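You operate a simulated robot arm through the tools that you are given. There is no shell and no other tool. Be economical: measure what you need, move in short steps, check, and stop when the job is done.

You run a simulated two-armed robot. Do the job below in one go: nothing can be reset, and whatever is moved stays where it is left.

TASK
Pick up the teal hose with one hand, pass it to the other hand and put it on the pale green table top.

Only the result counts: the job must be done as asked and must still hold three seconds after the hand-in. Knocking over, shifting, dropping, spilling or breaking anything else fails it.

THE ROBOT
Two 7-joint arms with two-finger parallel grippers on one trunk, on a base that drives. Base frame: it is fixed to the floor where the robot stands at the start and does not move with it; the origin is under the middle of the robot, x ahead of it, y to its left, z up. Units: mm, rad, N and s.
The left shoulder is at the start at [48, 101, 1085], the right one opposite. With the tool pointing down near the work surface each hand reaches from about 240 to 540 mm from the robot's upright axis, wherever it stands, measured 20 degrees to its own side. Places, roughly: pale green table top [-2400, -1200, 800]; teal hose (24x4x12 cm) [500, 0, 900]. Payload 2.4 kg a hand.
The tool frame of a hand sits at the grasp point between the pads (the TCP): z along the fingers, y along the line on which they close. The tips reach 24 mm beyond it. The gripper opens to 68 mm. The fingers are 17 mm wide and 10 mm thick; the gripper's body (40 by 70 mm) begins 41 mm behind the TCP.
Orientation is that of the tool frame in the base frame, as a unit quaternion [x, y, z, w]. With the fingers straight down and closing along the base's y, the tool's x points along the base's -x, its y along +y and its z along -z.

THE INTERFACE
- The arms move only by the tool play_rows. It takes "left_targets", "right_targets" or both (then of equal length, played together; a hand with none holds still); each is a list of rows, each an object (a shift or turn left out is 0, a gripper value left out holds the last) with "dr": the turn, a rotation vector about the tool's x, y, z in rad, a list of three; "offset": the shift along the tool's x, y, z in mm, a list of three; "hand": the opening, from 0 (shut) to 1 (fully open). In form: [{"dr": [rx, ry, rz], "offset": [tx, ty, tz], "hand": hand}, ...]. A call has 1 to 20 rows; each row shifts and turns the commanded pose from where the row before left it, along the tool's axes as they then stand. Rows are played at 5 a second. More than 50 mm and 0.15 rad between two rows, or a gripper value outside its range, and nothing of the call is played. A pose out of reach is approached as far as the arm can. The call stops where the force on the tool passes 40 N (or 10 N more than at its start, if that is more) or the arm is blocked; 0.2 s more then pass. The fingers move at their own pace (about 72 mm/s each) and stop on an object; they squeeze with about 45 N. The grip force told is the motor's: it shows also when the fingers shut on nothing. Time passes only in rows, and 0.2 s behind the last, so rows that do not move let the fingers close. It gives the time, the measured TCP pose, the force on the tool (base axes), the opening and the grip force at its end, in the units of the frame above (readings bear some noise), with the torque about the TCP (base axes, N m) and any sound that the robot's microphone picked up.
- Cameras (640 x 400 px; columns grow to the right, rows downward): "scene" is now at [141, 5.9, 1257.1]; the picture's right is [0.05, -1.00, 0.00], its down [-0.47, -0.03, -0.88] and it looks along [0.88, 0.05, -0.47] (base axes); focal length 252 px, centre (320, 200). "left" rides on the left gripper at [84, -11, -75] in its tool frame; the picture's right is [0.13, 0.99, 0.00], its down [-0.60, 0.08, -0.79] and it looks along [-0.79, 0.10, 0.61] (tool axes); focal length 251 px, centre (320, 200). "right" rides on the right gripper at [84, 11, -75] in its tool frame; the picture's right is [-0.13, 0.99, 0.00], its down [-0.60, -0.08, -0.79] and it looks along [-0.79, -0.10, 0.61] (tool axes); focal length 251 px, centre (320, 200).
- grab_frame(camera): a new picture of that camera. No time passes.
- move_column(by): slides the trunk up (or, below 0, down) by that many mm; the arms and the scene camera ride with it, the base frame stays. It gives what a move gives, with no picture.
- drive_base(legs): drives the robot by 1 to 6 legs, each [ahead, left, turn to the left] in mm, mm and rad, along the robot's own axes; the way and the turn of a leg run together, so that a leg with both is an arc; at most 1500 mm and 3.142 rad a leg. The arms and the cameras ride along, it lands a little off, and it stops where it bumps. It gives what a move gives.
- aim_head(pan, tilt): turns the head with the scene camera to pan (to the left, within 1.501 rad either way) and tilt (down, from -0.506 to 1.204), counted from straight ahead of the robot. It gives what a move gives.
- locate(camera, pixels): for up to 12 pixels [column, row] of the newest picture of that camera ("zoom" is the newest enlarged one), the place [x, y, z] in the base frame of the surface seen there, good to about 3 mm. No time passes.
- zoom(camera, box): a new picture of the part [left, top, right, bottom] of that camera's present view, enlarged. No time passes.
- finish_job(): hands the job in; it is judged then, once.

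Go step by step. Measure first, check grasps and placings, and put right what went wrong. The budget is 80 turns and 58 pictures, counting those below and the enlarged ones. Unless the task says otherwise, let go and move clear before handing in, and close with one line.

The tools are called after "Emit:" by a JSON object that holds its "api" and its "payload". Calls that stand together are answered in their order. play_rows: Moves the arms, as the interface text tells. Its arguments: {"type":"object","properties":{"left_targets":{"type":"array","items":{"type":"object","properties":{"dr":{"type":"array","items":{"type":"number"}},"offset":{"type":"array","items":{"type":"number"}},"hand":{"type":"number"}}}},"right_targets":{"type":"array","items":{"type":"object","properties":{"dr":{"type":"array","items":{"type":"number"}},"offset":{"type":"array","items":{"type":"number"}},"hand":{"type":"number"}}}}},"required":[]} The other tools are called the same way: move_column (by) slides the trunk up or down; drive_base (legs) drives the base; aim_head (pan, tilt) turns the head that bears the scene camera; grab_frame (camera) takes a picture; locate (camera, pixels) gives the place of the surface under pixels of a picture; zoom (camera, box) takes an enlarged picture of a part of a camera's view; finish_job () hands the job in.

At the start:

```text
t: 0.0
left_tcp_pos: [286.1, 159.2, 1142.3]
left_ee_rot: [-0.001, 1.0, 0.0, 0.001]
left_ft_force: [0.4, -0.4, 0.4]
left_torque: [0.0, 0.01, 0.02]
left_gripper_width: 68.0
left_gripper_force: 0.1
right_tcp_pos: [311.8, -97.4, 1064.4]
right_ee_rot: [0.001, 1.0, 0.001, 0.0]
right_ft_force: [0.0, -0.2, -0.5]
right_torque: [-0.01, 0.05, 0.01]
right_gripper_width: 68.1
right_gripper_force: 0.0
trunk travel left (down, up): [-300.0, 550.0]
robot x, y, heading: [0.9, -2.8, 0.001]
head pan, tilt: [0.054, 0.487]
```

scene: 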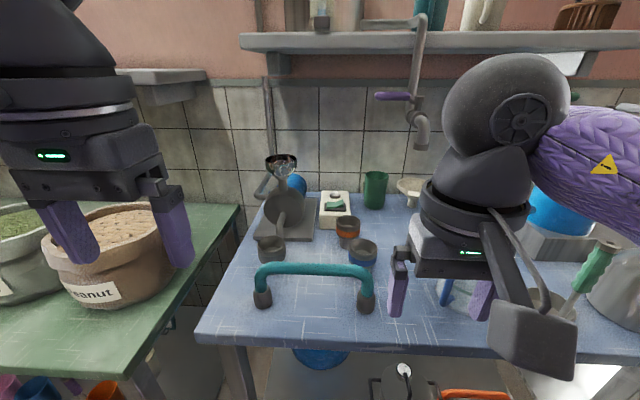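
right: 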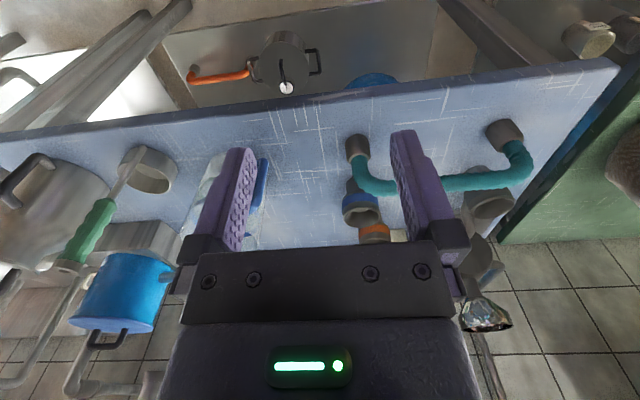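
left: 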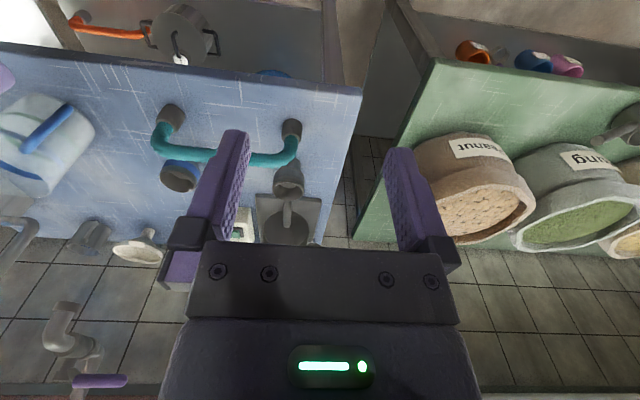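

The teal hose is an upside-down U standing on the blue table (scene pixels 262,298 to 367,300, bar about 315,268). I'll measure it first.

Emit:
{"api": "zoom", "payload": {"camera": "scene", "box": [220, 220, 420, 345]}}

Emit:
{"api": "locate", "payload": {"camera": "scene", "pixels": [[262, 300], [366, 302], [259, 275], [285, 267], [315, 268], [345, 270], [368, 278], [315, 310], [310, 340], [315, 290]]}}

```text
3.20 times, centred on (320, 282) of scene
```

zoom: 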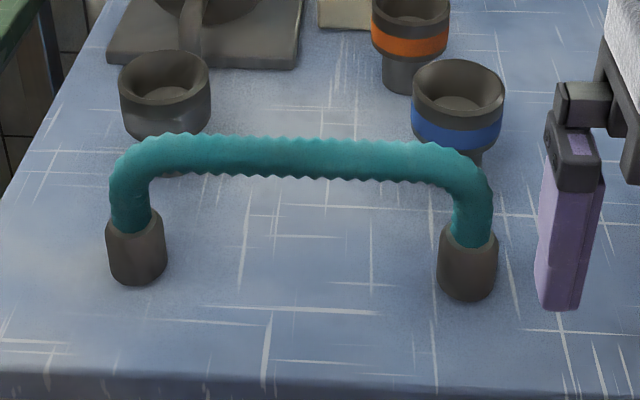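

```text
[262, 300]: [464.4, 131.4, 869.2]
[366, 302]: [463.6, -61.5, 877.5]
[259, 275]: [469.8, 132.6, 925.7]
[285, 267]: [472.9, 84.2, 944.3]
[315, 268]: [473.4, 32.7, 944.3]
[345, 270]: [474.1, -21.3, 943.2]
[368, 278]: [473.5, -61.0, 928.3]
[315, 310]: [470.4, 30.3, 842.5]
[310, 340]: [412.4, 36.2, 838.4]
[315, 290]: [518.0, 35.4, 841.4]
```

The bar runs along y at x≈485, top z≈955, with the table at z≈840. I'll turn both hands so their fingers close along x, with the cameras facing outward, and measure the nearby cups.

Emit:
{"api": "play_rows", "payload": {"right_targets": [{"dr": [0, 0, -0.1428], "hand": 1}, {"dr": [0, 0, -0.1428]}, {"dr": [0, 0, -0.1428]}, {"dr": [0, 0, -0.1428]}, {"dr": [0, 0, -0.1428]}, {"dr": [0, 0, -0.1428]}, {"dr": [0, 0, -0.1428]}, {"dr": [0, 0, -0.1428]}, {"dr": [0, 0, -0.1428]}, {"dr": [0, 0, -0.1428]}, {"dr": [0, 0, -0.1428]}], "left_targets": [{"dr": [0, 0, 0.1428], "hand": 1}, {"dr": [0, 0, 0.1428]}, {"dr": [0, 0, 0.1428]}, {"dr": [0, 0, 0.1428]}, {"dr": [0, 0, 0.1428]}, {"dr": [0, 0, 0.1428]}, {"dr": [0, 0, 0.1428]}, {"dr": [0, 0, 0.1428]}, {"dr": [0, 0, 0.1428]}, {"dr": [0, 0, 0.1428]}, {"dr": [0, 0, 0.1428]}]}}

Emit:
{"api": "locate", "payload": {"camera": "zoom", "pixels": [[458, 68], [458, 120], [165, 60], [150, 95], [320, 137], [320, 155], [320, 175], [112, 190], [490, 200], [410, 10], [150, 150], [420, 150]]}}

Emit:
{"api": "grab_frame", "payload": {"camera": "scene"}}

```text
t: 2.4
left_tcp_pos: [285.5, 159.1, 1140.3]
left_ee_rot: [0.707, 0.707, 0.0, 0.0]
left_ft_force: [-0.4, 0.1, -0.6]
left_torque: [0.03, -0.01, 0.02]
left_gripper_width: 68.2
left_gripper_force: 0.1
right_tcp_pos: [261.7, -70.0, 1054.9]
right_ee_rot: [-0.707, 0.708, 0.001, 0.0]
right_ft_force: [0.2, 0.2, -0.1]
right_torque: [0.01, 0.02, 0.01]
right_gripper_width: 67.8
right_gripper_force: 0.0
right hand out of reach, approached as far as the arm can: row 9, 10, 11
trunk travel left (down, up): [-300.0, 550.0]
robot x, y, heading: [0.8, 3.3, 0.004]
head pan, tilt: [0.054, 0.487]
```

```text
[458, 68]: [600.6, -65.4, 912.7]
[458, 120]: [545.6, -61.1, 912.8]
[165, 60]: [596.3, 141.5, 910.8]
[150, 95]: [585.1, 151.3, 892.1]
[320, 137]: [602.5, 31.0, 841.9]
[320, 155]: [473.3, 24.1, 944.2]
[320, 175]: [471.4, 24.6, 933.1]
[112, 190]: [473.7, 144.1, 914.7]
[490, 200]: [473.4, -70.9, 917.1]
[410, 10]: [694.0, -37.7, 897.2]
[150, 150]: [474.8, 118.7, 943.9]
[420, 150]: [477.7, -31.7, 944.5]
```

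```text
53 pictures are left
```

scene: 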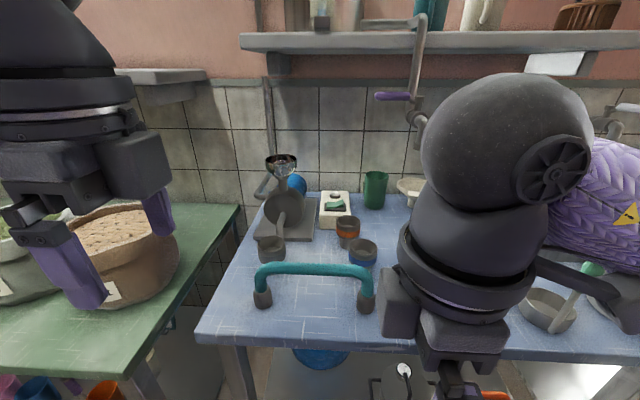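

The right wrist came up short because the arm is folded high and close in. I'll raise the column so the hands can work lower relative to the shoulders, then reach out.

Emit:
{"api": "move_column", "payload": {"by": 120}}

Emit:
{"api": "play_rows", "payload": {"right_targets": [{"offset": [-10, -40, 20]}, {"offset": [-10, -40, 20]}, {"offset": [-10, -40, 20]}]}}

```text
t: 3.9
left_tcp_pos: [286.8, 158.4, 1261.7]
left_ee_rot: [0.707, 0.708, 0.0, -0.001]
left_ft_force: [-0.2, -0.3, -0.3]
left_torque: [0.0, 0.03, 0.0]
left_gripper_width: 67.9
left_gripper_force: 0.0
right_tcp_pos: [248.4, -69.1, 1187.5]
right_ee_rot: [-0.705, 0.709, -0.018, 0.018]
right_ft_force: [0.1, -0.1, -0.4]
right_torque: [0.05, -0.02, 0.0]
right_gripper_width: 67.7
right_gripper_force: 0.1
trunk travel left (down, up): [-420.0, 430.0]
robot x, y, heading: [0.0, 1.5, 0.002]
head pan, tilt: [0.054, 0.487]
```

```text
t: 4.7
left_tcp_pos: [284.5, 158.4, 1262.0]
left_ee_rot: [0.707, 0.707, 0.0, 0.0]
left_ft_force: [0.9, -0.3, 0.7]
left_torque: [0.03, -0.03, 0.0]
left_gripper_width: 67.9
left_gripper_force: 0.0
right_tcp_pos: [270.7, -28.1, 1146.3]
right_ee_rot: [-0.704, 0.71, -0.018, 0.02]
right_ft_force: [-0.2, 0.4, 0.5]
right_torque: [0.04, -0.01, 0.0]
right_gripper_width: 68.2
right_gripper_force: 0.1
right hand out of reach, approached as far as the arm can: row 1, 2, 3
trunk travel left (down, up): [-420.0, 430.0]
robot x, y, heading: [2.3, 0.6, 0.004]
head pan, tilt: [0.054, 0.487]
```

The right arm is still limited. I'll move it outward to its own side and lower to see if it frees up.

Emit:
{"api": "play_rows", "payload": {"right_targets": [{"offset": [20, -20, 30]}, {"offset": [20, -20, 30]}, {"offset": [20, -20, 20]}, {"offset": [20, -20, 0]}, {"offset": [0, -30, 0]}]}}

Emit:
{"api": "grab_frame", "payload": {"camera": "scene"}}

```text
t: 5.9
left_tcp_pos: [286.8, 159.1, 1261.6]
left_ee_rot: [0.706, 0.708, -0.001, 0.001]
left_ft_force: [-0.4, 1.1, -0.8]
left_torque: [-0.02, 0.01, 0.02]
left_gripper_width: 68.0
left_gripper_force: 0.1
right_tcp_pos: [265.0, -43.3, 1134.0]
right_ee_rot: [-0.705, 0.709, -0.019, 0.018]
right_ft_force: [0.1, -0.1, 0.6]
right_torque: [-0.01, 0.02, -0.02]
right_gripper_width: 68.0
right_gripper_force: 0.0
right hand out of reach, approached as far as the arm can: row 1, 2, 3, 4, 5
trunk travel left (down, up): [-420.0, 430.0]
robot x, y, heading: [1.3, 1.5, 0.005]
head pan, tilt: [0.054, 0.487]
```

```text
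52 pictures are left
```

scene: 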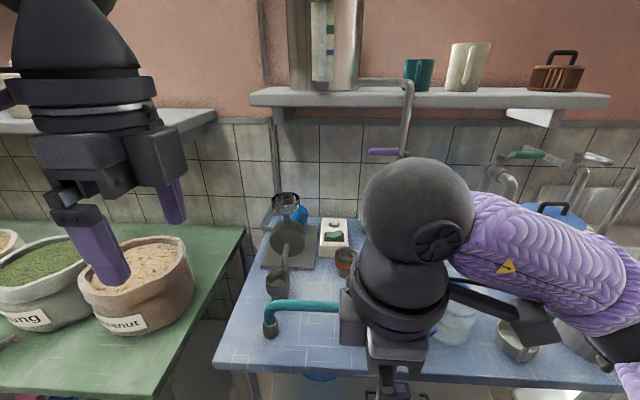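

The right wrist is at a joint limit in this orientation. I'll turn it back.

Emit:
{"api": "play_rows", "payload": {"right_targets": [{"dr": [0, 0, 0.1428]}, {"dr": [0, 0, 0.1428]}, {"dr": [0, 0, 0.1428]}, {"dr": [0, 0, 0.1428]}, {"dr": [0, 0, 0.1428]}, {"dr": [0, 0, 0.1428]}, {"dr": [0, 0, 0.1428]}, {"dr": [0, 0, 0.1428]}, {"dr": [0, 0, 0.1428]}, {"dr": [0, 0, 0.1428]}, {"dr": [0, 0, 0.1428]}]}}

```text
t: 8.3
left_tcp_pos: [286.3, 158.2, 1262.1]
left_ee_rot: [0.707, 0.708, 0.001, 0.0]
left_ft_force: [0.3, 0.1, 0.1]
left_torque: [-0.01, 0.0, 0.01]
left_gripper_width: 68.0
left_gripper_force: 0.0
right_tcp_pos: [265.1, -44.2, 1135.4]
right_ee_rot: [0.004, 1.0, 0.002, 0.027]
right_ft_force: [-0.4, -0.6, -0.3]
right_torque: [-0.01, 0.02, 0.04]
right_gripper_width: 68.2
right_gripper_force: 0.0
trunk travel left (down, up): [-420.0, 430.0]
robot x, y, heading: [1.9, -3.9, 0.005]
head pan, tilt: [0.054, 0.487]
```

The wrist is free again. I'll reach out near the hose first, fix the small tilt, then retry the rotation there.

Emit:
{"api": "play_rows", "payload": {"right_targets": [{"dr": [0, 0.054, 0], "offset": [-35, -3, 8]}, {"offset": [-35, -3, 8]}, {"offset": [-35, -3, 8]}, {"offset": [-35, -3, 8]}, {"offset": [-35, -3, 8]}, {"offset": [-10, 0, 10]}]}}

Emit:
{"api": "play_rows", "payload": {"right_targets": [{"dr": [0, 0, -0.1428]}, {"dr": [0, 0, -0.1428]}, {"dr": [0, 0, -0.1428]}, {"dr": [0, 0, -0.1428]}, {"dr": [0, 0, -0.1428]}, {"dr": [0, 0, -0.1428]}, {"dr": [0, 0, -0.1428]}, {"dr": [0, 0, -0.1428]}, {"dr": [0, 0, -0.1428]}, {"dr": [0, 0, -0.1428]}, {"dr": [0, 0, -0.1428]}]}}

```text
t: 9.7
left_tcp_pos: [285.4, 158.6, 1262.1]
left_ee_rot: [0.706, 0.709, 0.001, 0.001]
left_ft_force: [0.5, -0.5, -0.2]
left_torque: [0.06, 0.05, -0.03]
left_gripper_width: 67.9
left_gripper_force: 0.1
right_tcp_pos: [452.3, -58.8, 1086.6]
right_ee_rot: [0.002, 1.0, 0.001, 0.0]
right_ft_force: [-0.2, -0.2, 0.0]
right_torque: [0.03, 0.0, 0.01]
right_gripper_width: 67.9
right_gripper_force: 0.0
trunk travel left (down, up): [-420.0, 430.0]
robot x, y, heading: [-4.5, -1.7, 0.001]
head pan, tilt: [0.054, 0.487]
```

```text
t: 12.1
left_tcp_pos: [285.5, 158.4, 1262.3]
left_ee_rot: [0.707, 0.707, 0.001, 0.001]
left_ft_force: [0.5, 0.0, 0.5]
left_torque: [0.03, 0.01, -0.02]
left_gripper_width: 68.2
left_gripper_force: 0.1
right_tcp_pos: [430.3, -80.7, 1086.4]
right_ee_rot: [-0.345, 0.939, 0.002, -0.001]
right_ft_force: [0.2, 0.9, -0.2]
right_torque: [0.01, 0.01, 0.04]
right_gripper_width: 68.3
right_gripper_force: 0.0
right hand out of reach, approached as far as the arm can: row 5, 6, 7, 8, 9, 10, 11
trunk travel left (down, up): [-420.0, 430.0]
robot x, y, heading: [-2.9, 1.0, -0.001]
head pan, tilt: [0.054, 0.487]
```

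The limit is about 40° in that direction. I'll turn the right hand the other way, to tool x toward +y.

Emit:
{"api": "play_rows", "payload": {"right_targets": [{"dr": [0, 0, 0.1423]}, {"dr": [0, 0, 0.1423]}, {"dr": [0, 0, 0.1423]}, {"dr": [0, 0, 0.1423]}, {"dr": [0, 0, 0.1423]}, {"dr": [0, 0, 0.1423]}, {"dr": [0, 0, 0.1423]}, {"dr": [0, 0, 0.1423]}, {"dr": [0, 0, 0.1423]}, {"dr": [0, 0, 0.1423]}, {"dr": [0, 0, 0.1423]}, {"dr": [0, 0, 0.1423]}, {"dr": [0, 0, 0.1423]}, {"dr": [0, 0, 0.1423]}, {"dr": [0, 0, 0.1423]}, {"dr": [0, 0, 0.1423]}]}}

```text
t: 15.5
left_tcp_pos: [285.5, 159.0, 1261.8]
left_ee_rot: [0.707, 0.708, 0.0, 0.0]
left_ft_force: [-0.3, -0.2, 0.5]
left_torque: [0.0, 0.0, 0.0]
left_gripper_width: 68.1
left_gripper_force: 0.1
right_tcp_pos: [430.5, -81.1, 1086.7]
right_ee_rot: [0.709, 0.705, 0.001, -0.002]
right_ft_force: [-0.3, -0.2, -0.3]
right_torque: [0.02, 0.02, 0.04]
right_gripper_width: 67.9
right_gripper_force: 0.2
trunk travel left (down, up): [-420.0, 430.0]
robot x, y, heading: [1.6, 1.6, -0.003]
head pan, tilt: [0.054, 0.487]
```

This orientation works, so both cameras face +y. To keep the hands apart I'll lean the right hand toward -y and the left toward +y, and bring the left above the hose at about y=95.

Emit:
{"api": "play_rows", "payload": {"right_targets": [{"dr": [0, 0.13, 0]}, {"dr": [0, 0.13, 0]}, {"dr": [0, 0.13, 0]}, {"dr": [0, 0.13, 0]}, {}, {}, {}, {}, {}, {}], "left_targets": [{"offset": [-8, 10, 0]}, {"offset": [-8, 28, 31]}, {"offset": [-8, 28, 31]}, {"offset": [-8, 28, 31]}, {"offset": [-8, 28, 31]}, {"offset": [-8, 28, 31]}, {"offset": [-8, 28, 31]}, {"offset": [-8, 22, 26], "dr": [0, -0.12, 0]}, {"dr": [0, -0.12, 0]}, {"dr": [0, -0.12, 0]}]}}

Emit:
{"api": "grab_frame", "payload": {"camera": "scene"}}

Emit:
{"api": "grab_frame", "payload": {"camera": "left"}}

```text
t: 17.7
left_tcp_pos: [424.4, 141.2, 1057.4]
left_ee_rot: [0.695, 0.696, -0.127, 0.128]
left_ft_force: [0.1, 0.2, -0.2]
left_torque: [-0.01, -0.02, -0.03]
left_gripper_width: 68.1
left_gripper_force: 0.0
left hand out of reach, approached as far as the arm can: row 5, 6, 7, 8
right_tcp_pos: [428.3, -80.7, 1087.4]
right_ee_rot: [0.684, 0.682, 0.182, -0.183]
right_ft_force: [0.8, 0.4, 0.0]
right_torque: [0.01, -0.01, 0.01]
right_gripper_width: 67.7
right_gripper_force: 0.1
trunk travel left (down, up): [-420.0, 430.0]
robot x, y, heading: [3.7, -4.0, -0.003]
head pan, tilt: [0.054, 0.487]
```

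```text
51 pictures are left
```

scene: 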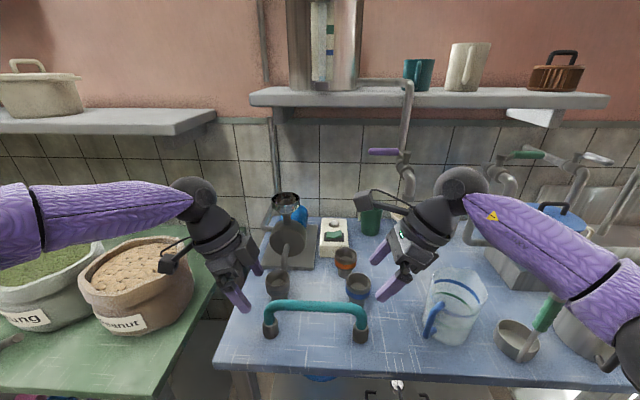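

```text
50 pictures are left
```

left: 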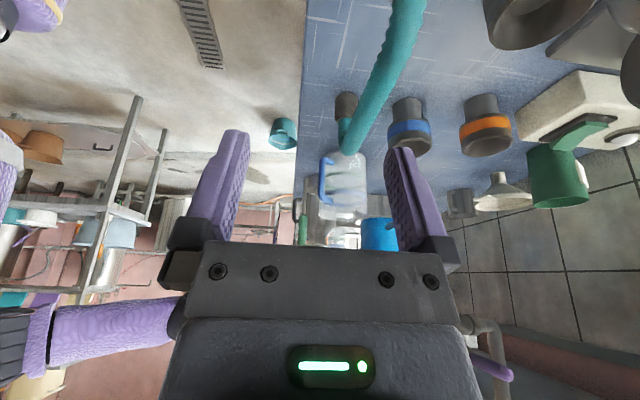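

The left arm hit its limit short of the target, but the orientation is right. I'll see whether it can go further forward while tilted.

Emit:
{"api": "play_rows", "payload": {"left_targets": [{"offset": [0, 20, 0]}, {"offset": [0, 20, 0]}, {"offset": [0, 20, 0]}]}}

```text
t: 18.5
left_tcp_pos: [444.3, 148.9, 1061.3]
left_ee_rot: [0.695, 0.696, -0.126, 0.128]
left_ft_force: [0.3, 0.2, -0.6]
left_torque: [-0.01, -0.01, -0.02]
left_gripper_width: 67.9
left_gripper_force: 0.0
left hand out of reach, approached as far as the arm can: row 2, 3
right_tcp_pos: [429.9, -82.1, 1086.8]
right_ee_rot: [0.684, 0.682, 0.182, -0.183]
right_ft_force: [0.0, -0.3, 0.6]
right_torque: [-0.03, 0.01, -0.04]
right_gripper_width: 68.1
right_gripper_force: 0.0
trunk travel left (down, up): [-420.0, 430.0]
robot x, y, heading: [2.0, 5.0, 0.0]
head pan, tilt: [0.054, 0.487]
```

The left arm's outward yaw is limited at this reach, so it must use the inward yaw, mirroring the right. I'll undo its tilt, pull it back to its side, and rotate it by 180° through the free direction.

Emit:
{"api": "play_rows", "payload": {"left_targets": [{"dr": [0, 0.12, 0]}, {"dr": [0, 0.12, 0]}, {"dr": [0, 0.12, 0]}, {"offset": [20, -30, -30]}, {"offset": [20, -30, -30]}, {"offset": [20, -20, 0]}, {"dr": [0, 0, -0.1428]}, {"dr": [0, 0, -0.1428]}, {"dr": [0, 0, -0.1428]}, {"dr": [0, 0, -0.1428]}, {"dr": [0, 0, -0.1428]}, {"dr": [0, 0, -0.1428]}, {"dr": [0, 0, -0.1428]}, {"dr": [0, 0, -0.1428]}, {"dr": [0, 0, -0.1428]}, {"dr": [0, 0, -0.1428]}, {"dr": [0, 0, -0.1428]}]}}

Emit:
{"api": "play_rows", "payload": {"left_targets": [{"dr": [0, 0, -0.1428]}, {"dr": [0, 0, -0.1428]}, {"dr": [0, 0, -0.1428]}, {"dr": [0, 0, -0.1428]}, {"dr": [0, 0, -0.1428]}, {"dr": [0, 0, -0.1428]}, {"dr": [0, 0, -0.1428]}, {"dr": [0, 0, -0.1428]}, {"dr": [0, 0, -0.1428]}, {"dr": [0, 0, -0.1428]}, {"dr": [0, 0, -0.1428]}]}}

```text
t: 22.1
left_tcp_pos: [343.9, 219.5, 1125.8]
left_ee_rot: [-0.002, 1.0, -0.001, 0.002]
left_ft_force: [-0.1, 0.0, 1.0]
left_torque: [0.03, 0.0, 0.01]
left_gripper_width: 68.3
left_gripper_force: 0.0
left hand out of reach, approached as far as the arm can: row 1, 2, 3
right_tcp_pos: [430.7, -81.0, 1087.3]
right_ee_rot: [0.684, 0.682, 0.183, -0.183]
right_ft_force: [0.0, -0.6, 1.3]
right_torque: [0.02, -0.01, -0.03]
right_gripper_width: 68.0
right_gripper_force: 0.1
trunk travel left (down, up): [-420.0, 430.0]
robot x, y, heading: [0.3, 3.1, 0.001]
head pan, tilt: [0.054, 0.487]
```

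```text
t: 24.5
left_tcp_pos: [344.6, 219.7, 1125.7]
left_ee_rot: [0.709, -0.706, 0.001, -0.001]
left_ft_force: [-0.9, 0.1, 0.0]
left_torque: [0.03, 0.0, 0.0]
left_gripper_width: 68.2
left_gripper_force: 0.1
right_tcp_pos: [430.6, -80.7, 1086.7]
right_ee_rot: [0.684, 0.682, 0.183, -0.184]
right_ft_force: [-0.7, -0.5, 0.9]
right_torque: [0.0, -0.01, 0.04]
right_gripper_width: 68.0
right_gripper_force: 0.0
trunk travel left (down, up): [-420.0, 430.0]
robot x, y, heading: [2.7, 0.4, -0.002]
head pan, tilt: [0.054, 0.487]
```

Both orientations are good. I'll tilt the right hand a little more and move it to a pre-grasp 100 mm back from the bar at y≈-30.

Emit:
{"api": "play_rows", "payload": {"right_targets": [{"dr": [0, 0.1, 0], "hand": 1}, {"offset": [-14, 17, 16]}, {"offset": [-14, 17, 16]}, {"offset": [-14, 17, 15]}]}}

Emit:
{"api": "grab_frame", "payload": {"camera": "right"}}

Emit:
{"api": "grab_frame", "payload": {"camera": "scene"}}

```text
t: 25.5
left_tcp_pos: [345.2, 219.6, 1124.1]
left_ee_rot: [0.708, -0.706, 0.0, 0.001]
left_ft_force: [0.0, 0.6, 0.3]
left_torque: [0.0, 0.02, 0.01]
left_gripper_width: 68.1
left_gripper_force: 0.3
right_tcp_pos: [481.3, -86.6, 1023.9]
right_ee_rot: [0.674, 0.672, 0.217, -0.217]
right_ft_force: [-0.1, 0.6, -0.3]
right_torque: [-0.01, 0.02, -0.02]
right_gripper_width: 68.1
right_gripper_force: 0.2
trunk travel left (down, up): [-420.0, 430.0]
robot x, y, heading: [-4.2, -1.2, 0.001]
head pan, tilt: [0.054, 0.487]
```

```text
49 pictures are left
```

right: 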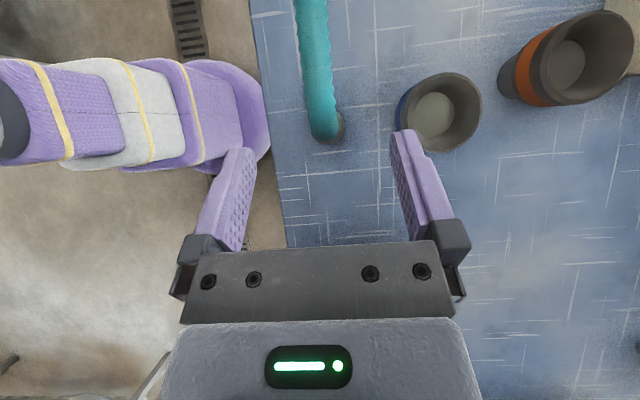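

```text
48 pictures are left
```

scene: 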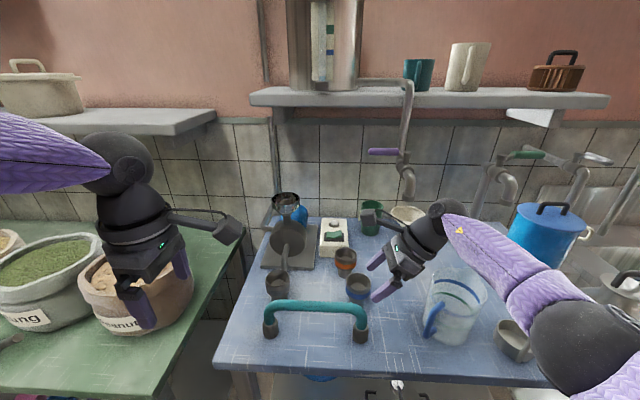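

Let me measure the tube from the right camera, and the jug from the scene view, before descending.

Emit:
{"api": "locate", "payload": {"camera": "right", "pixels": [[312, 20], [312, 60], [301, 60], [324, 60], [318, 110], [328, 130]]}}

Emit:
{"api": "locate", "payload": {"camera": "scene", "pixels": [[428, 270], [455, 270], [487, 275], [435, 300], [432, 335], [450, 210], [413, 275], [495, 262], [560, 330], [500, 320]]}}

```text
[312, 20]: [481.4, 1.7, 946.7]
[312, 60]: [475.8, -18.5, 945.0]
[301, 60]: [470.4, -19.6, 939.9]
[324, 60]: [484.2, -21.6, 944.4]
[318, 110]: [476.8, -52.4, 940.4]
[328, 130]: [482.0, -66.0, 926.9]
```

```text
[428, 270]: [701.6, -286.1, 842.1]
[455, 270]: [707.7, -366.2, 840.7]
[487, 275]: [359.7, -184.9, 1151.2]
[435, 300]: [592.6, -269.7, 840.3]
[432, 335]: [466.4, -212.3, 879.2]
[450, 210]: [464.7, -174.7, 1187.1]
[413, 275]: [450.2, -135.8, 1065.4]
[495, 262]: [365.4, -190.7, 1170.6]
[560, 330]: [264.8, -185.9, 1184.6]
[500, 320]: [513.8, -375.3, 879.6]
```

The tube axis is at about (479, y, 935), and the jug is clear. I'll approach along the tool axis and close.

Emit:
{"api": "play_rows", "payload": {"right_targets": [{"offset": [-1, -2, 25]}, {"offset": [-1, 0, 25]}, {"offset": [0, 0, 25]}, {"offset": [0, 0, 25]}]}}

Emit:
{"api": "grab_frame", "payload": {"camera": "right"}}

```text
t: 26.5
left_tcp_pos: [344.8, 218.7, 1125.2]
left_ee_rot: [0.708, -0.707, 0.001, -0.001]
left_ft_force: [0.4, -0.4, -0.5]
left_torque: [-0.03, -0.04, 0.0]
left_gripper_width: 68.0
left_gripper_force: 0.1
right_tcp_pos: [476.0, -31.2, 942.5]
right_ee_rot: [0.674, 0.672, 0.216, -0.218]
right_ft_force: [0.8, 0.2, 0.8]
right_torque: [-0.03, 0.03, 0.01]
right_gripper_width: 67.8
right_gripper_force: 0.2
right hand out of reach, approached as far as the arm can: row 4
trunk travel left (down, up): [-420.0, 430.0]
robot x, y, heading: [3.3, 0.4, 0.003]
head pan, tilt: [0.054, 0.487]
```

```text
47 pictures are left
```

right: 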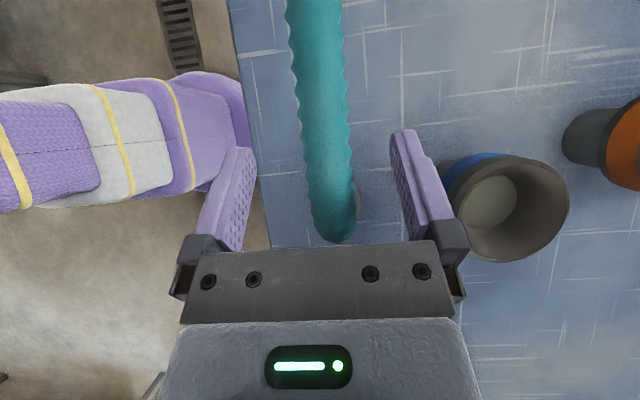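

The tube sits between the pads. I'll close and let the grip settle.

Emit:
{"api": "play_rows", "payload": {"right_targets": [{"hand": 0}, {}, {}, {}, {}]}}

```text
t: 27.7
left_tcp_pos: [344.1, 220.8, 1126.2]
left_ee_rot: [0.708, -0.706, 0.001, -0.002]
left_ft_force: [0.8, -0.4, 1.0]
left_torque: [0.0, 0.01, -0.01]
left_gripper_width: 68.0
left_gripper_force: 0.1
right_tcp_pos: [475.1, -31.5, 942.0]
right_ee_rot: [0.675, 0.672, 0.217, -0.217]
right_ft_force: [-0.3, 0.4, 0.5]
right_torque: [0.07, 0.0, 0.06]
right_gripper_width: 21.6
right_gripper_force: 37.8
trunk travel left (down, up): [-420.0, 430.0]
robot x, y, heading: [-1.4, -2.1, -0.001]
head pan, tilt: [0.054, 0.487]
```

Gripped at 21.6 mm. I'll lift straight up with the column.

Emit:
{"api": "move_column", "payload": {"by": 30}}

Emit:
{"api": "move_column", "payload": {"by": 120}}

Emit:
{"api": "grab_frame", "payload": {"camera": "scene"}}

```text
t: 28.4
left_tcp_pos: [344.6, 219.2, 1155.7]
left_ee_rot: [0.707, -0.707, 0.001, 0.0]
left_ft_force: [1.1, -0.1, 0.5]
left_torque: [0.0, -0.01, 0.01]
left_gripper_width: 67.9
left_gripper_force: 0.2
right_tcp_pos: [474.7, -29.7, 972.9]
right_ee_rot: [0.674, 0.672, 0.217, -0.217]
right_ft_force: [0.4, -0.2, -2.6]
right_torque: [-0.18, 0.05, 0.02]
right_gripper_width: 21.5
right_gripper_force: 38.6
trunk travel left (down, up): [-450.0, 399.0]
robot x, y, heading: [-1.7, 2.0, -0.002]
head pan, tilt: [0.054, 0.487]
```

```text
t: 29.9
left_tcp_pos: [345.3, 219.4, 1275.6]
left_ee_rot: [0.708, -0.706, 0.0, 0.0]
left_ft_force: [0.5, 0.2, 0.2]
left_torque: [-0.02, 0.03, -0.01]
left_gripper_width: 68.0
left_gripper_force: 0.1
right_tcp_pos: [474.4, -30.2, 1102.6]
right_ee_rot: [0.671, 0.675, 0.226, -0.208]
right_ft_force: [-0.3, -0.7, -2.1]
right_torque: [-0.16, 0.02, 0.03]
right_gripper_width: 21.7
right_gripper_force: 38.1
trunk travel left (down, up): [-570.0, 279.0]
robot x, y, heading: [-0.0, -1.7, 0.001]
head pan, tilt: [0.054, 0.487]
```

```text
46 pictures are left
```

scene: 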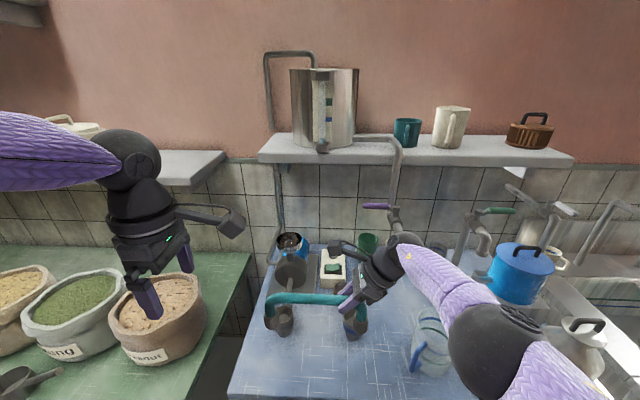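

The hose is level and secure (~0.25 kg). I'll back off from the counter so the hand-over happens in free space, then take stock.

Emit:
{"api": "drive_base", "payload": {"legs": [[-250, 0, 0]]}}

Emit:
{"api": "play_rows", "payload": {"right_targets": [{"offset": [-8, -15, -6]}, {"offset": [-8, -15, -6]}, {"offset": [-8, -15, -6]}, {"offset": [-8, -15, -6]}]}}

Emit:
{"api": "aim_head", "payload": {"pan": 0.0, "tilt": 0.6}}

Emit:
{"api": "grab_frame", "payload": {"camera": "scene"}}

```text
t: 31.8
left_tcp_pos: [90.7, 219.5, 1275.4]
left_ee_rot: [0.708, -0.707, 0.0, -0.001]
left_ft_force: [-0.6, 0.4, 0.6]
left_torque: [-0.01, 0.0, -0.01]
left_gripper_width: 68.2
left_gripper_force: 0.1
right_tcp_pos: [219.8, -30.7, 1104.8]
right_ee_rot: [0.671, 0.675, 0.225, -0.209]
right_ft_force: [0.1, 0.1, -2.0]
right_torque: [-0.17, -0.01, 0.0]
right_gripper_width: 21.7
right_gripper_force: 38.1
trunk travel left (down, up): [-570.0, 279.0]
robot x, y, heading: [-257.8, -2.0, -0.0]
head pan, tilt: [0.054, 0.487]
```

```text
t: 32.8
left_tcp_pos: [91.8, 219.3, 1275.0]
left_ee_rot: [0.708, -0.707, 0.001, -0.002]
left_ft_force: [-0.2, -0.5, 0.8]
left_torque: [0.01, 0.03, 0.02]
left_gripper_width: 68.1
left_gripper_force: 0.1
right_tcp_pos: [160.6, -71.6, 1104.0]
right_ee_rot: [0.672, 0.674, 0.226, -0.208]
right_ft_force: [-1.1, 0.0, -2.1]
right_torque: [-0.16, -0.01, 0.0]
right_gripper_width: 21.3
right_gripper_force: 38.5
trunk travel left (down, up): [-570.0, 279.0]
robot x, y, heading: [-251.5, -3.1, -0.0]
head pan, tilt: [0.054, 0.487]
```

```text
t: 33.5
left_tcp_pos: [91.7, 220.6, 1274.8]
left_ee_rot: [0.707, -0.707, 0.0, 0.0]
left_ft_force: [0.6, 0.8, 0.0]
left_torque: [0.01, 0.0, -0.01]
left_gripper_width: 68.0
left_gripper_force: 0.0
right_tcp_pos: [160.3, -71.1, 1102.8]
right_ee_rot: [0.672, 0.674, 0.225, -0.208]
right_ft_force: [0.3, -0.1, -1.8]
right_torque: [-0.19, 0.0, 0.01]
right_gripper_width: 21.8
right_gripper_force: 39.0
trunk travel left (down, up): [-570.0, 279.0]
robot x, y, heading: [-252.3, 1.5, -0.001]
head pan, tilt: [0.0, 0.6]
```

```text
45 pictures are left
```

scene: 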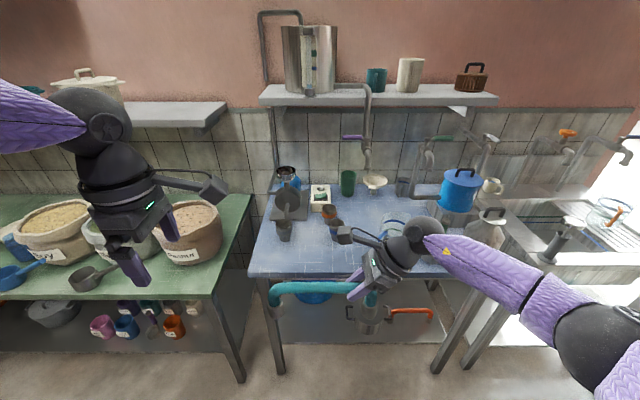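

I'll measure the hose points in this view for the left grasp.

Emit:
{"api": "zoom", "payload": {"camera": "scene", "box": [240, 210, 440, 335]}}

Emit:
{"api": "locate", "payload": {"camera": "scene", "pixels": [[280, 288], [295, 287], [310, 287], [325, 287], [340, 287], [273, 300], [347, 234], [371, 297]]}}

```text
3.20 times, centred on (340, 272) of scene
```

zoom: 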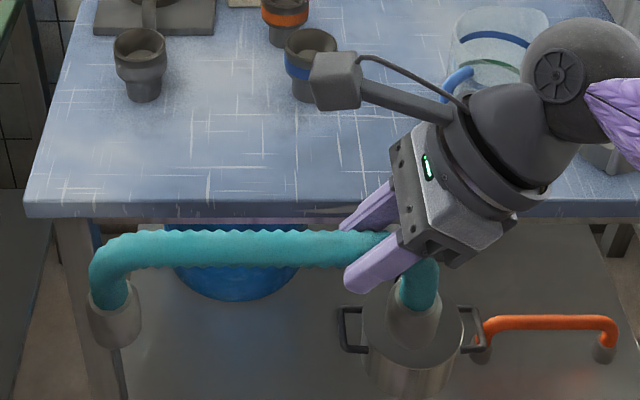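

```text
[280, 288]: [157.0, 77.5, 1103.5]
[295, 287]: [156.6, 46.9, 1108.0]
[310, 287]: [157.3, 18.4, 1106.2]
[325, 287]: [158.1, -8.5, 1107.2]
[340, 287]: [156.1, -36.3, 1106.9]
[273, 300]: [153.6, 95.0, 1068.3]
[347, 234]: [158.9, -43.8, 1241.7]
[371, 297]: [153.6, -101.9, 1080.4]
```

The tube axis is at about (162, y, 1097), the hose spans y≈-105 to 105, and the right camera sits at y≈-45. The left hand will grasp at y≈40 leaning toward +y, and I'll bring it to pre-grasp.

Emit:
{"api": "play_rows", "payload": {"left_targets": [{"dr": [0, 0.124, 0], "hand": 1}, {"dr": [0, 0.124, 0]}, {"dr": [0, 0.124, 0]}, {"dr": [0, 0.124, 0]}, {"dr": [0, 0.124, 0]}, {"offset": [11.4, -17.3, 34]}, {"offset": [11.4, -17.3, 34]}, {"offset": [11.4, -17.3, 34]}, {"offset": [11.4, -17.3, 34]}]}}

Emit:
{"api": "grab_frame", "payload": {"camera": "scene"}}

Emit:
{"api": "grab_frame", "payload": {"camera": "left"}}

```text
t: 35.5
left_tcp_pos: [161.1, 103.3, 1192.0]
left_ee_rot: [0.674, -0.673, 0.216, 0.215]
left_ft_force: [0.6, 0.2, -0.6]
left_torque: [0.04, -0.04, -0.02]
left_gripper_width: 67.8
left_gripper_force: 0.0
right_tcp_pos: [161.1, -71.4, 1103.0]
right_ee_rot: [0.671, 0.674, 0.226, -0.209]
right_ft_force: [-0.4, -0.4, -2.1]
right_torque: [-0.14, 0.0, -0.02]
right_gripper_width: 21.4
right_gripper_force: 38.5
trunk travel left (down, up): [-570.0, 279.0]
robot x, y, heading: [-251.7, 1.2, -0.004]
head pan, tilt: [0.0, 0.6]
```

```text
43 pictures are left
```

scene: 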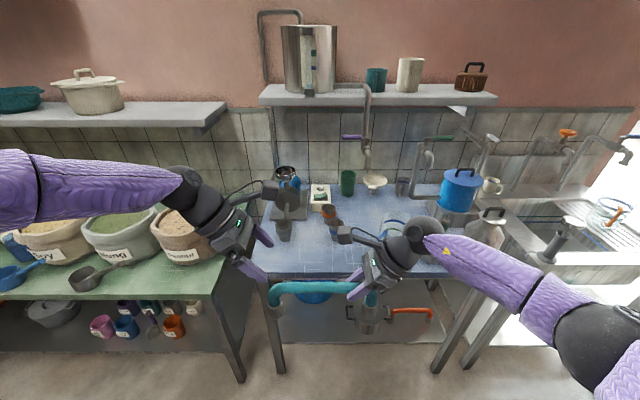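

```text
42 pictures are left
```

left: 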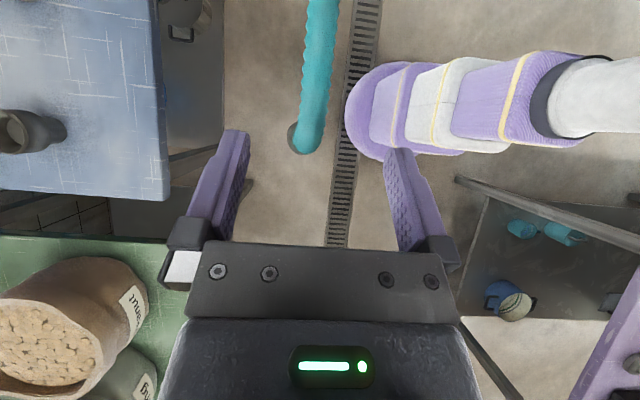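

The tube is centred between the left fingers. I'll approach along the tool axis.

Emit:
{"api": "play_rows", "payload": {"left_targets": [{"offset": [-1, 0, 27]}, {"offset": [-1, -1, 27]}, {"offset": [-0.6, 0, 27]}, {"offset": [0, 0, 27]}]}}

Emit:
{"api": "grab_frame", "payload": {"camera": "left"}}

Emit:
{"api": "zoom", "payload": {"camera": "scene", "box": [240, 190, 440, 315]}}

```text
t: 36.5
left_tcp_pos: [109.1, 77.5, 1144.1]
left_ee_rot: [-0.673, 0.674, -0.216, -0.216]
left_ft_force: [-0.2, 0.2, -0.3]
left_torque: [-0.02, 0.01, -0.02]
left_gripper_width: 67.8
left_gripper_force: 0.1
left hand out of reach, approached as far as the arm can: row 1, 2, 3, 4
right_tcp_pos: [161.1, -71.3, 1103.4]
right_ee_rot: [0.672, 0.674, 0.226, -0.208]
right_ft_force: [0.6, -0.1, -1.7]
right_torque: [-0.14, 0.0, -0.02]
right_gripper_width: 21.7
right_gripper_force: 38.8
trunk travel left (down, up): [-570.0, 279.0]
robot x, y, heading: [-252.2, -0.3, 0.008]
head pan, tilt: [0.0, 0.6]
```

```text
41 pictures are left
```

left: 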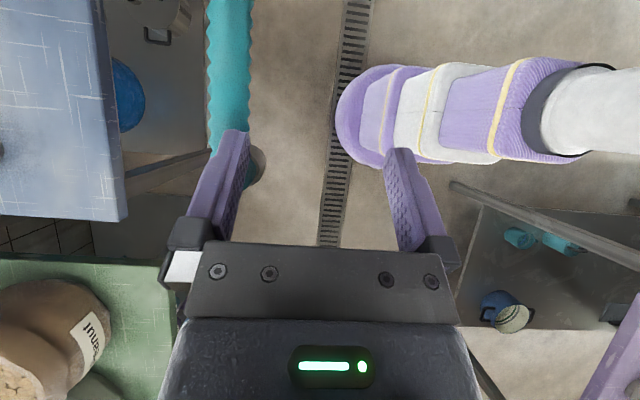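

```text
3.20 times, centred on (340, 252) of scene
```

zoom: 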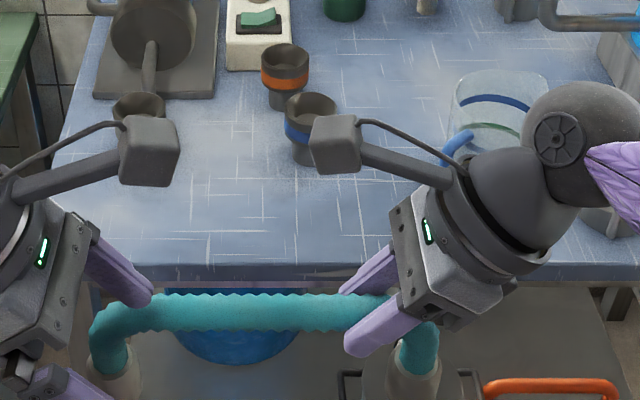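

The left arm hit a limit and slid back in x; its elbow is much wider and higher than the right's. I'll retract, undo the tilt and yaw, and re-enter by the path that worked for the right arm: reach out first, then yaw, then tilt.

Emit:
{"api": "play_rows", "payload": {"left_targets": [{"offset": [0, 0, -35]}, {"offset": [0, 0, -35]}, {"offset": [0, 0, -35]}, {"dr": [0, -0.124, 0]}, {"dr": [0, -0.124, 0]}, {"dr": [0, -0.124, 0]}, {"dr": [0, -0.124, 0]}, {"dr": [0, -0.124, 0]}]}}

Emit:
{"api": "play_rows", "payload": {"left_targets": [{"dr": [0, 0, 0.1428]}, {"dr": [0, 0, 0.1428]}, {"dr": [0, 0, 0.1428]}, {"dr": [0, 0, 0.1428]}, {"dr": [0, 0, 0.1428]}, {"dr": [0, 0, 0.1428]}, {"dr": [0, 0, 0.1428]}, {"dr": [0, 0, 0.1428]}, {"dr": [0, 0, 0.1428]}, {"dr": [0, 0, 0.1428]}, {"dr": [0, 0, 0.1428]}]}}

```text
t: 38.3
left_tcp_pos: [109.8, 137.1, 1230.5]
left_ee_rot: [0.708, -0.707, 0.0, -0.001]
left_ft_force: [-0.1, 0.5, -0.2]
left_torque: [0.01, 0.03, 0.0]
left_gripper_width: 68.1
left_gripper_force: 0.2
right_tcp_pos: [161.2, -72.1, 1102.6]
right_ee_rot: [0.671, 0.675, 0.226, -0.209]
right_ft_force: [0.4, -0.3, -1.7]
right_torque: [-0.16, 0.0, 0.0]
right_gripper_width: 21.6
right_gripper_force: 38.5
trunk travel left (down, up): [-570.0, 279.0]
robot x, y, heading: [-250.9, -1.2, 0.007]
head pan, tilt: [0.0, 0.6]
```

```text
t: 40.7
left_tcp_pos: [109.3, 138.0, 1230.4]
left_ee_rot: [0.001, 1.0, 0.0, 0.0]
left_ft_force: [-0.4, 0.1, -0.5]
left_torque: [0.01, -0.01, -0.01]
left_gripper_width: 67.9
left_gripper_force: 0.1
right_tcp_pos: [160.7, -71.1, 1103.7]
right_ee_rot: [0.671, 0.675, 0.224, -0.208]
right_ft_force: [-0.6, -0.5, -2.9]
right_torque: [-0.18, 0.01, 0.02]
right_gripper_width: 21.3
right_gripper_force: 38.3
trunk travel left (down, up): [-570.0, 279.0]
robot x, y, heading: [-249.6, 0.6, -0.001]
head pan, tilt: [0.0, 0.6]
```

Emit:
{"api": "play_rows", "payload": {"left_targets": [{"offset": [-35, -10, 0]}, {"offset": [-35, -10, 0]}, {"offset": [-20, -10, 0]}, {"dr": [0, 0, -0.1428]}, {"dr": [0, 0, -0.1428]}, {"dr": [0, 0, -0.1428]}, {"dr": [0, 0, -0.1428]}, {"dr": [0, 0, -0.1428]}, {"dr": [0, 0, -0.1428]}, {"dr": [0, 0, -0.1428]}, {"dr": [0, 0, -0.1428]}, {"dr": [0, 0, -0.1428]}, {"dr": [0, 0, -0.1428]}, {"dr": [0, 0, -0.1428]}, {"dr": [0, 0.124, 0]}, {"dr": [0, 0.124, 0]}, {"dr": [0, 0.124, 0]}, {"dr": [0, 0.124, 0]}, {"dr": [0, 0.124, 0]}]}}

Emit:
{"api": "grab_frame", "payload": {"camera": "scene"}}

```text
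t: 44.7
left_tcp_pos: [148.8, 141.4, 1236.3]
left_ee_rot: [-0.673, 0.673, -0.216, -0.215]
left_ft_force: [0.2, -0.1, -0.3]
left_torque: [0.0, -0.01, 0.01]
left_gripper_width: 68.1
left_gripper_force: 0.1
left hand out of reach, approached as far as the arm can: row 1, 2, 3
right_tcp_pos: [161.7, -70.1, 1103.4]
right_ee_rot: [0.672, 0.674, 0.225, -0.208]
right_ft_force: [0.3, 0.2, -2.1]
right_torque: [-0.19, -0.01, -0.03]
right_gripper_width: 21.5
right_gripper_force: 37.7
trunk travel left (down, up): [-570.0, 279.0]
robot x, y, heading: [-255.2, 2.9, 0.001]
head pan, tilt: [0.0, 0.6]
```

```text
39 pictures are left
```

scene: 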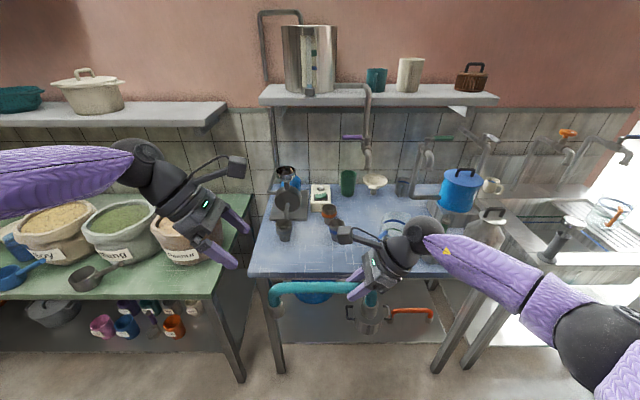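

The left arm's wide elbow limits it at far reach and low height, though it did reach (109, 77, 1144). I'll bring the hose closer and a bit higher with the right hand to suit the left.

Emit:
{"api": "play_rows", "payload": {"right_targets": [{"offset": [9, -11, -3.5]}, {"offset": [9, -11, -3.5]}, {"offset": [9, -11, -3.5]}, {"offset": [9, -11, -3.5]}, {"offset": [8, -11, -4]}]}}

```text
t: 45.9
left_tcp_pos: [149.5, 141.5, 1235.7]
left_ee_rot: [0.673, -0.673, 0.216, 0.215]
left_ft_force: [0.7, 0.3, -0.3]
left_torque: [0.0, 0.0, -0.01]
left_gripper_width: 68.1
left_gripper_force: 0.1
right_tcp_pos: [105.8, -45.0, 1141.3]
right_ee_rot: [0.672, 0.674, 0.226, -0.207]
right_ft_force: [0.1, 0.4, -1.7]
right_torque: [-0.14, -0.01, 0.0]
right_gripper_width: 21.4
right_gripper_force: 38.7
trunk travel left (down, up): [-570.0, 279.0]
robot x, y, heading: [-256.0, -1.6, 0.0]
head pan, tilt: [0.0, 0.6]
```

The right reached it. Now I'll bring the left to a pre-grasp 100 mm back from (107, 72, 1141).

Emit:
{"api": "play_rows", "payload": {"left_targets": [{"offset": [0.5, 21, 9]}, {"offset": [0.9, 21.5, 9]}]}}

Emit:
{"api": "play_rows", "payload": {"left_targets": [{"offset": [0, 0, 25]}, {"offset": [0, 0, 25]}]}}

Emit:
{"api": "grab_frame", "payload": {"camera": "left"}}

```text
t: 46.5
left_tcp_pos: [107.4, 131.1, 1221.7]
left_ee_rot: [0.674, -0.672, 0.217, 0.215]
left_ft_force: [0.3, -0.5, 0.7]
left_torque: [0.01, -0.01, 0.02]
left_gripper_width: 68.2
left_gripper_force: 0.1
right_tcp_pos: [106.8, -43.9, 1141.5]
right_ee_rot: [0.672, 0.674, 0.225, -0.209]
right_ft_force: [-0.4, -0.5, -2.1]
right_torque: [-0.13, 0.01, -0.01]
right_gripper_width: 21.2
right_gripper_force: 39.1
trunk travel left (down, up): [-570.0, 279.0]
robot x, y, heading: [-254.7, 4.1, 0.003]
head pan, tilt: [0.0, 0.6]
```

```text
t: 47.1
left_tcp_pos: [109.3, 100.7, 1181.0]
left_ee_rot: [0.674, -0.673, 0.215, 0.216]
left_ft_force: [0.2, 0.6, 0.0]
left_torque: [-0.01, 0.02, 0.0]
left_gripper_width: 68.1
left_gripper_force: 0.1
right_tcp_pos: [105.6, -44.5, 1141.6]
right_ee_rot: [0.671, 0.675, 0.225, -0.208]
right_ft_force: [-0.3, 0.3, -2.8]
right_torque: [-0.17, 0.03, 0.0]
right_gripper_width: 21.7
right_gripper_force: 38.1
trunk travel left (down, up): [-570.0, 279.0]
robot x, y, heading: [-254.8, 3.8, -0.003]
head pan, tilt: [0.0, 0.6]
```

```text
38 pictures are left
```

left: 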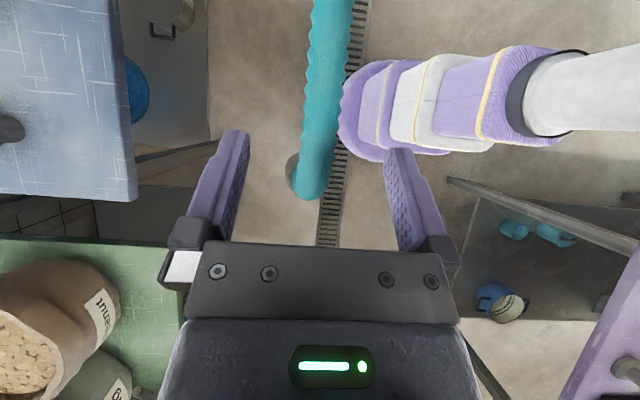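

It's on track and reachable, so I'll continue the last 50 mm.

Emit:
{"api": "play_rows", "payload": {"left_targets": [{"offset": [0, 1, 25]}, {"offset": [0, 1, 25]}]}}

Emit:
{"api": "grab_frame", "payload": {"camera": "left"}}

Emit:
{"api": "zoom", "payload": {"camera": "scene", "box": [220, 190, 420, 315]}}

```text
t: 47.7
left_tcp_pos: [104.6, 73.7, 1141.2]
left_ee_rot: [0.674, -0.673, 0.217, 0.215]
left_ft_force: [0.1, 0.3, -0.5]
left_torque: [-0.03, -0.02, 0.01]
left_gripper_width: 68.0
left_gripper_force: 0.0
left hand out of reach, approached as far as the arm can: row 2
right_tcp_pos: [106.5, -45.2, 1142.1]
right_ee_rot: [0.672, 0.674, 0.225, -0.209]
right_ft_force: [-0.7, -0.2, -1.2]
right_torque: [-0.17, -0.03, 0.03]
right_gripper_width: 21.6
right_gripper_force: 38.2
trunk travel left (down, up): [-570.0, 279.0]
robot x, y, heading: [-253.2, -0.1, 0.006]
head pan, tilt: [0.0, 0.6]
```

```text
37 pictures are left
```

left: 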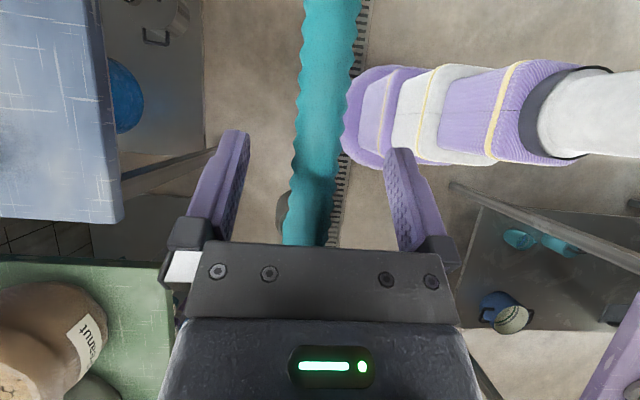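

```text
3.20 times, centred on (320, 252) of scene
```

zoom: 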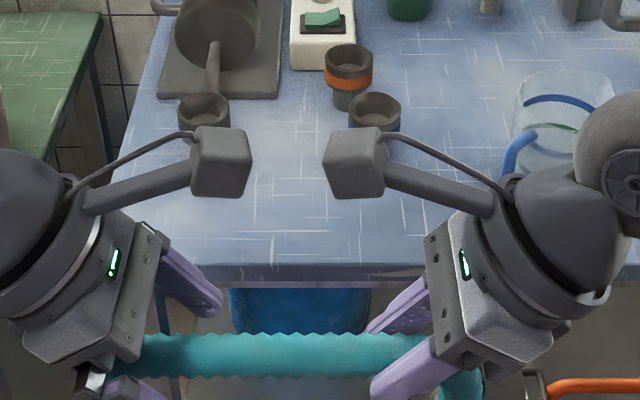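

The tube is centred in the left gripper and the cameras are well apart. I'll close the left hand.

Emit:
{"api": "play_rows", "payload": {"left_targets": [{"hand": 0}, {}, {}, {}, {}]}}

```text
t: 48.9
left_tcp_pos: [104.5, 74.6, 1141.3]
left_ee_rot: [0.674, -0.672, 0.217, 0.215]
left_ft_force: [13.8, 3.8, -4.4]
left_torque: [0.32, -0.15, 0.77]
left_gripper_width: 21.4
left_gripper_force: 38.9
right_tcp_pos: [104.7, -44.5, 1141.0]
right_ee_rot: [0.672, 0.674, 0.224, -0.209]
right_ft_force: [-13.6, -3.7, 4.3]
right_torque: [0.35, 0.19, 0.85]
right_gripper_width: 21.8
right_gripper_force: 38.4
trunk travel left (down, up): [-570.0, 279.0]
robot x, y, heading: [-253.2, 0.8, -0.002]
head pan, tilt: [0.0, 0.6]
```

Both hands hold it. I'll open the right hand and check before retreating.

Emit:
{"api": "play_rows", "payload": {"right_targets": [{"hand": 1}, {}, {}, {}]}}

Emit:
{"api": "grab_frame", "payload": {"camera": "right"}}

```text
t: 49.9
left_tcp_pos: [104.7, 73.7, 1141.9]
left_ee_rot: [0.674, -0.673, 0.216, 0.215]
left_ft_force: [-0.2, 0.1, 0.2]
left_torque: [0.1, -0.01, -0.01]
left_gripper_width: 21.4
left_gripper_force: 38.6
right_tcp_pos: [106.9, -44.4, 1142.5]
right_ee_rot: [0.672, 0.675, 0.225, -0.208]
right_ft_force: [-0.5, 0.0, 0.4]
right_torque: [0.0, 0.02, 0.04]
right_gripper_width: 67.9
right_gripper_force: 0.0
trunk travel left (down, up): [-570.0, 279.0]
robot x, y, heading: [-252.9, -0.9, 0.004]
head pan, tilt: [0.0, 0.6]
```

```text
35 pictures are left
```

right: 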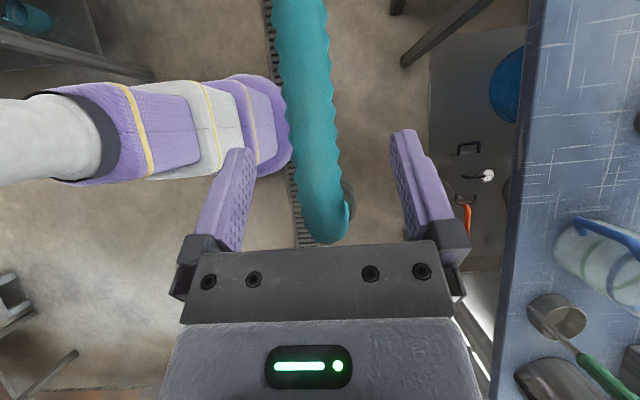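

The right is clear and the left shows the hose's load. I'll retreat the right along its axis.

Emit:
{"api": "play_rows", "payload": {"right_targets": [{"offset": [0, 0, -30]}, {"offset": [0, 0, -30]}, {"offset": [0, 0, -30]}, {"offset": [0, 0, -30]}]}}

Emit:
{"api": "grab_frame", "payload": {"camera": "scene"}}

Emit:
{"api": "aim_head", "payload": {"pan": -1.5, "tilt": 0.35}}

Emit:
{"api": "grab_frame", "payload": {"camera": "scene"}}

```text
t: 50.9
left_tcp_pos: [104.6, 73.2, 1143.0]
left_ee_rot: [0.674, -0.673, 0.216, 0.216]
left_ft_force: [0.2, 0.6, 0.3]
left_torque: [0.12, 0.0, -0.01]
left_gripper_width: 21.4
left_gripper_force: 38.2
right_tcp_pos: [101.0, -115.9, 1239.2]
right_ee_rot: [0.672, 0.675, 0.225, -0.208]
right_ft_force: [-0.4, -0.5, 0.5]
right_torque: [-0.02, -0.02, -0.02]
right_gripper_width: 68.1
right_gripper_force: 0.1
trunk travel left (down, up): [-570.0, 279.0]
robot x, y, heading: [-245.5, 3.4, 0.001]
head pan, tilt: [0.0, 0.6]
```

```text
34 pictures are left
```

scene: 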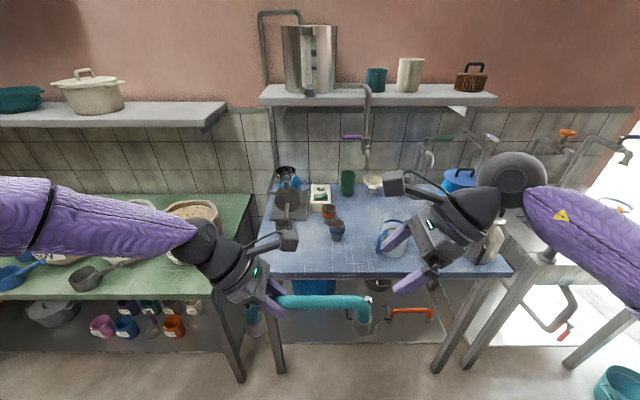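

```text
t: 52.5
left_tcp_pos: [104.4, 73.6, 1141.6]
left_ee_rot: [0.674, -0.673, 0.216, 0.215]
left_ft_force: [0.3, -0.4, -0.8]
left_torque: [0.09, 0.0, 0.05]
left_gripper_width: 21.5
left_gripper_force: 38.7
right_tcp_pos: [101.4, -116.2, 1240.1]
right_ee_rot: [0.672, 0.674, 0.225, -0.208]
right_ft_force: [0.6, 0.9, 0.2]
right_torque: [0.01, -0.01, -0.02]
right_gripper_width: 67.9
right_gripper_force: 0.1
trunk travel left (down, up): [-570.0, 279.0]
robot x, y, heading: [-252.2, 1.7, -0.003]
head pan, tilt: [-1.499, 0.351]
```

```text
33 pictures are left
```

scene: 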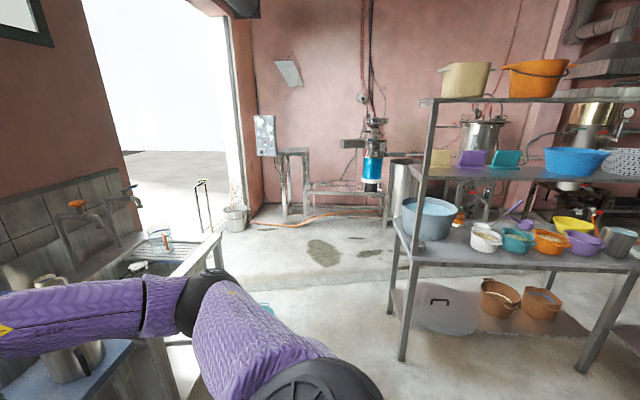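

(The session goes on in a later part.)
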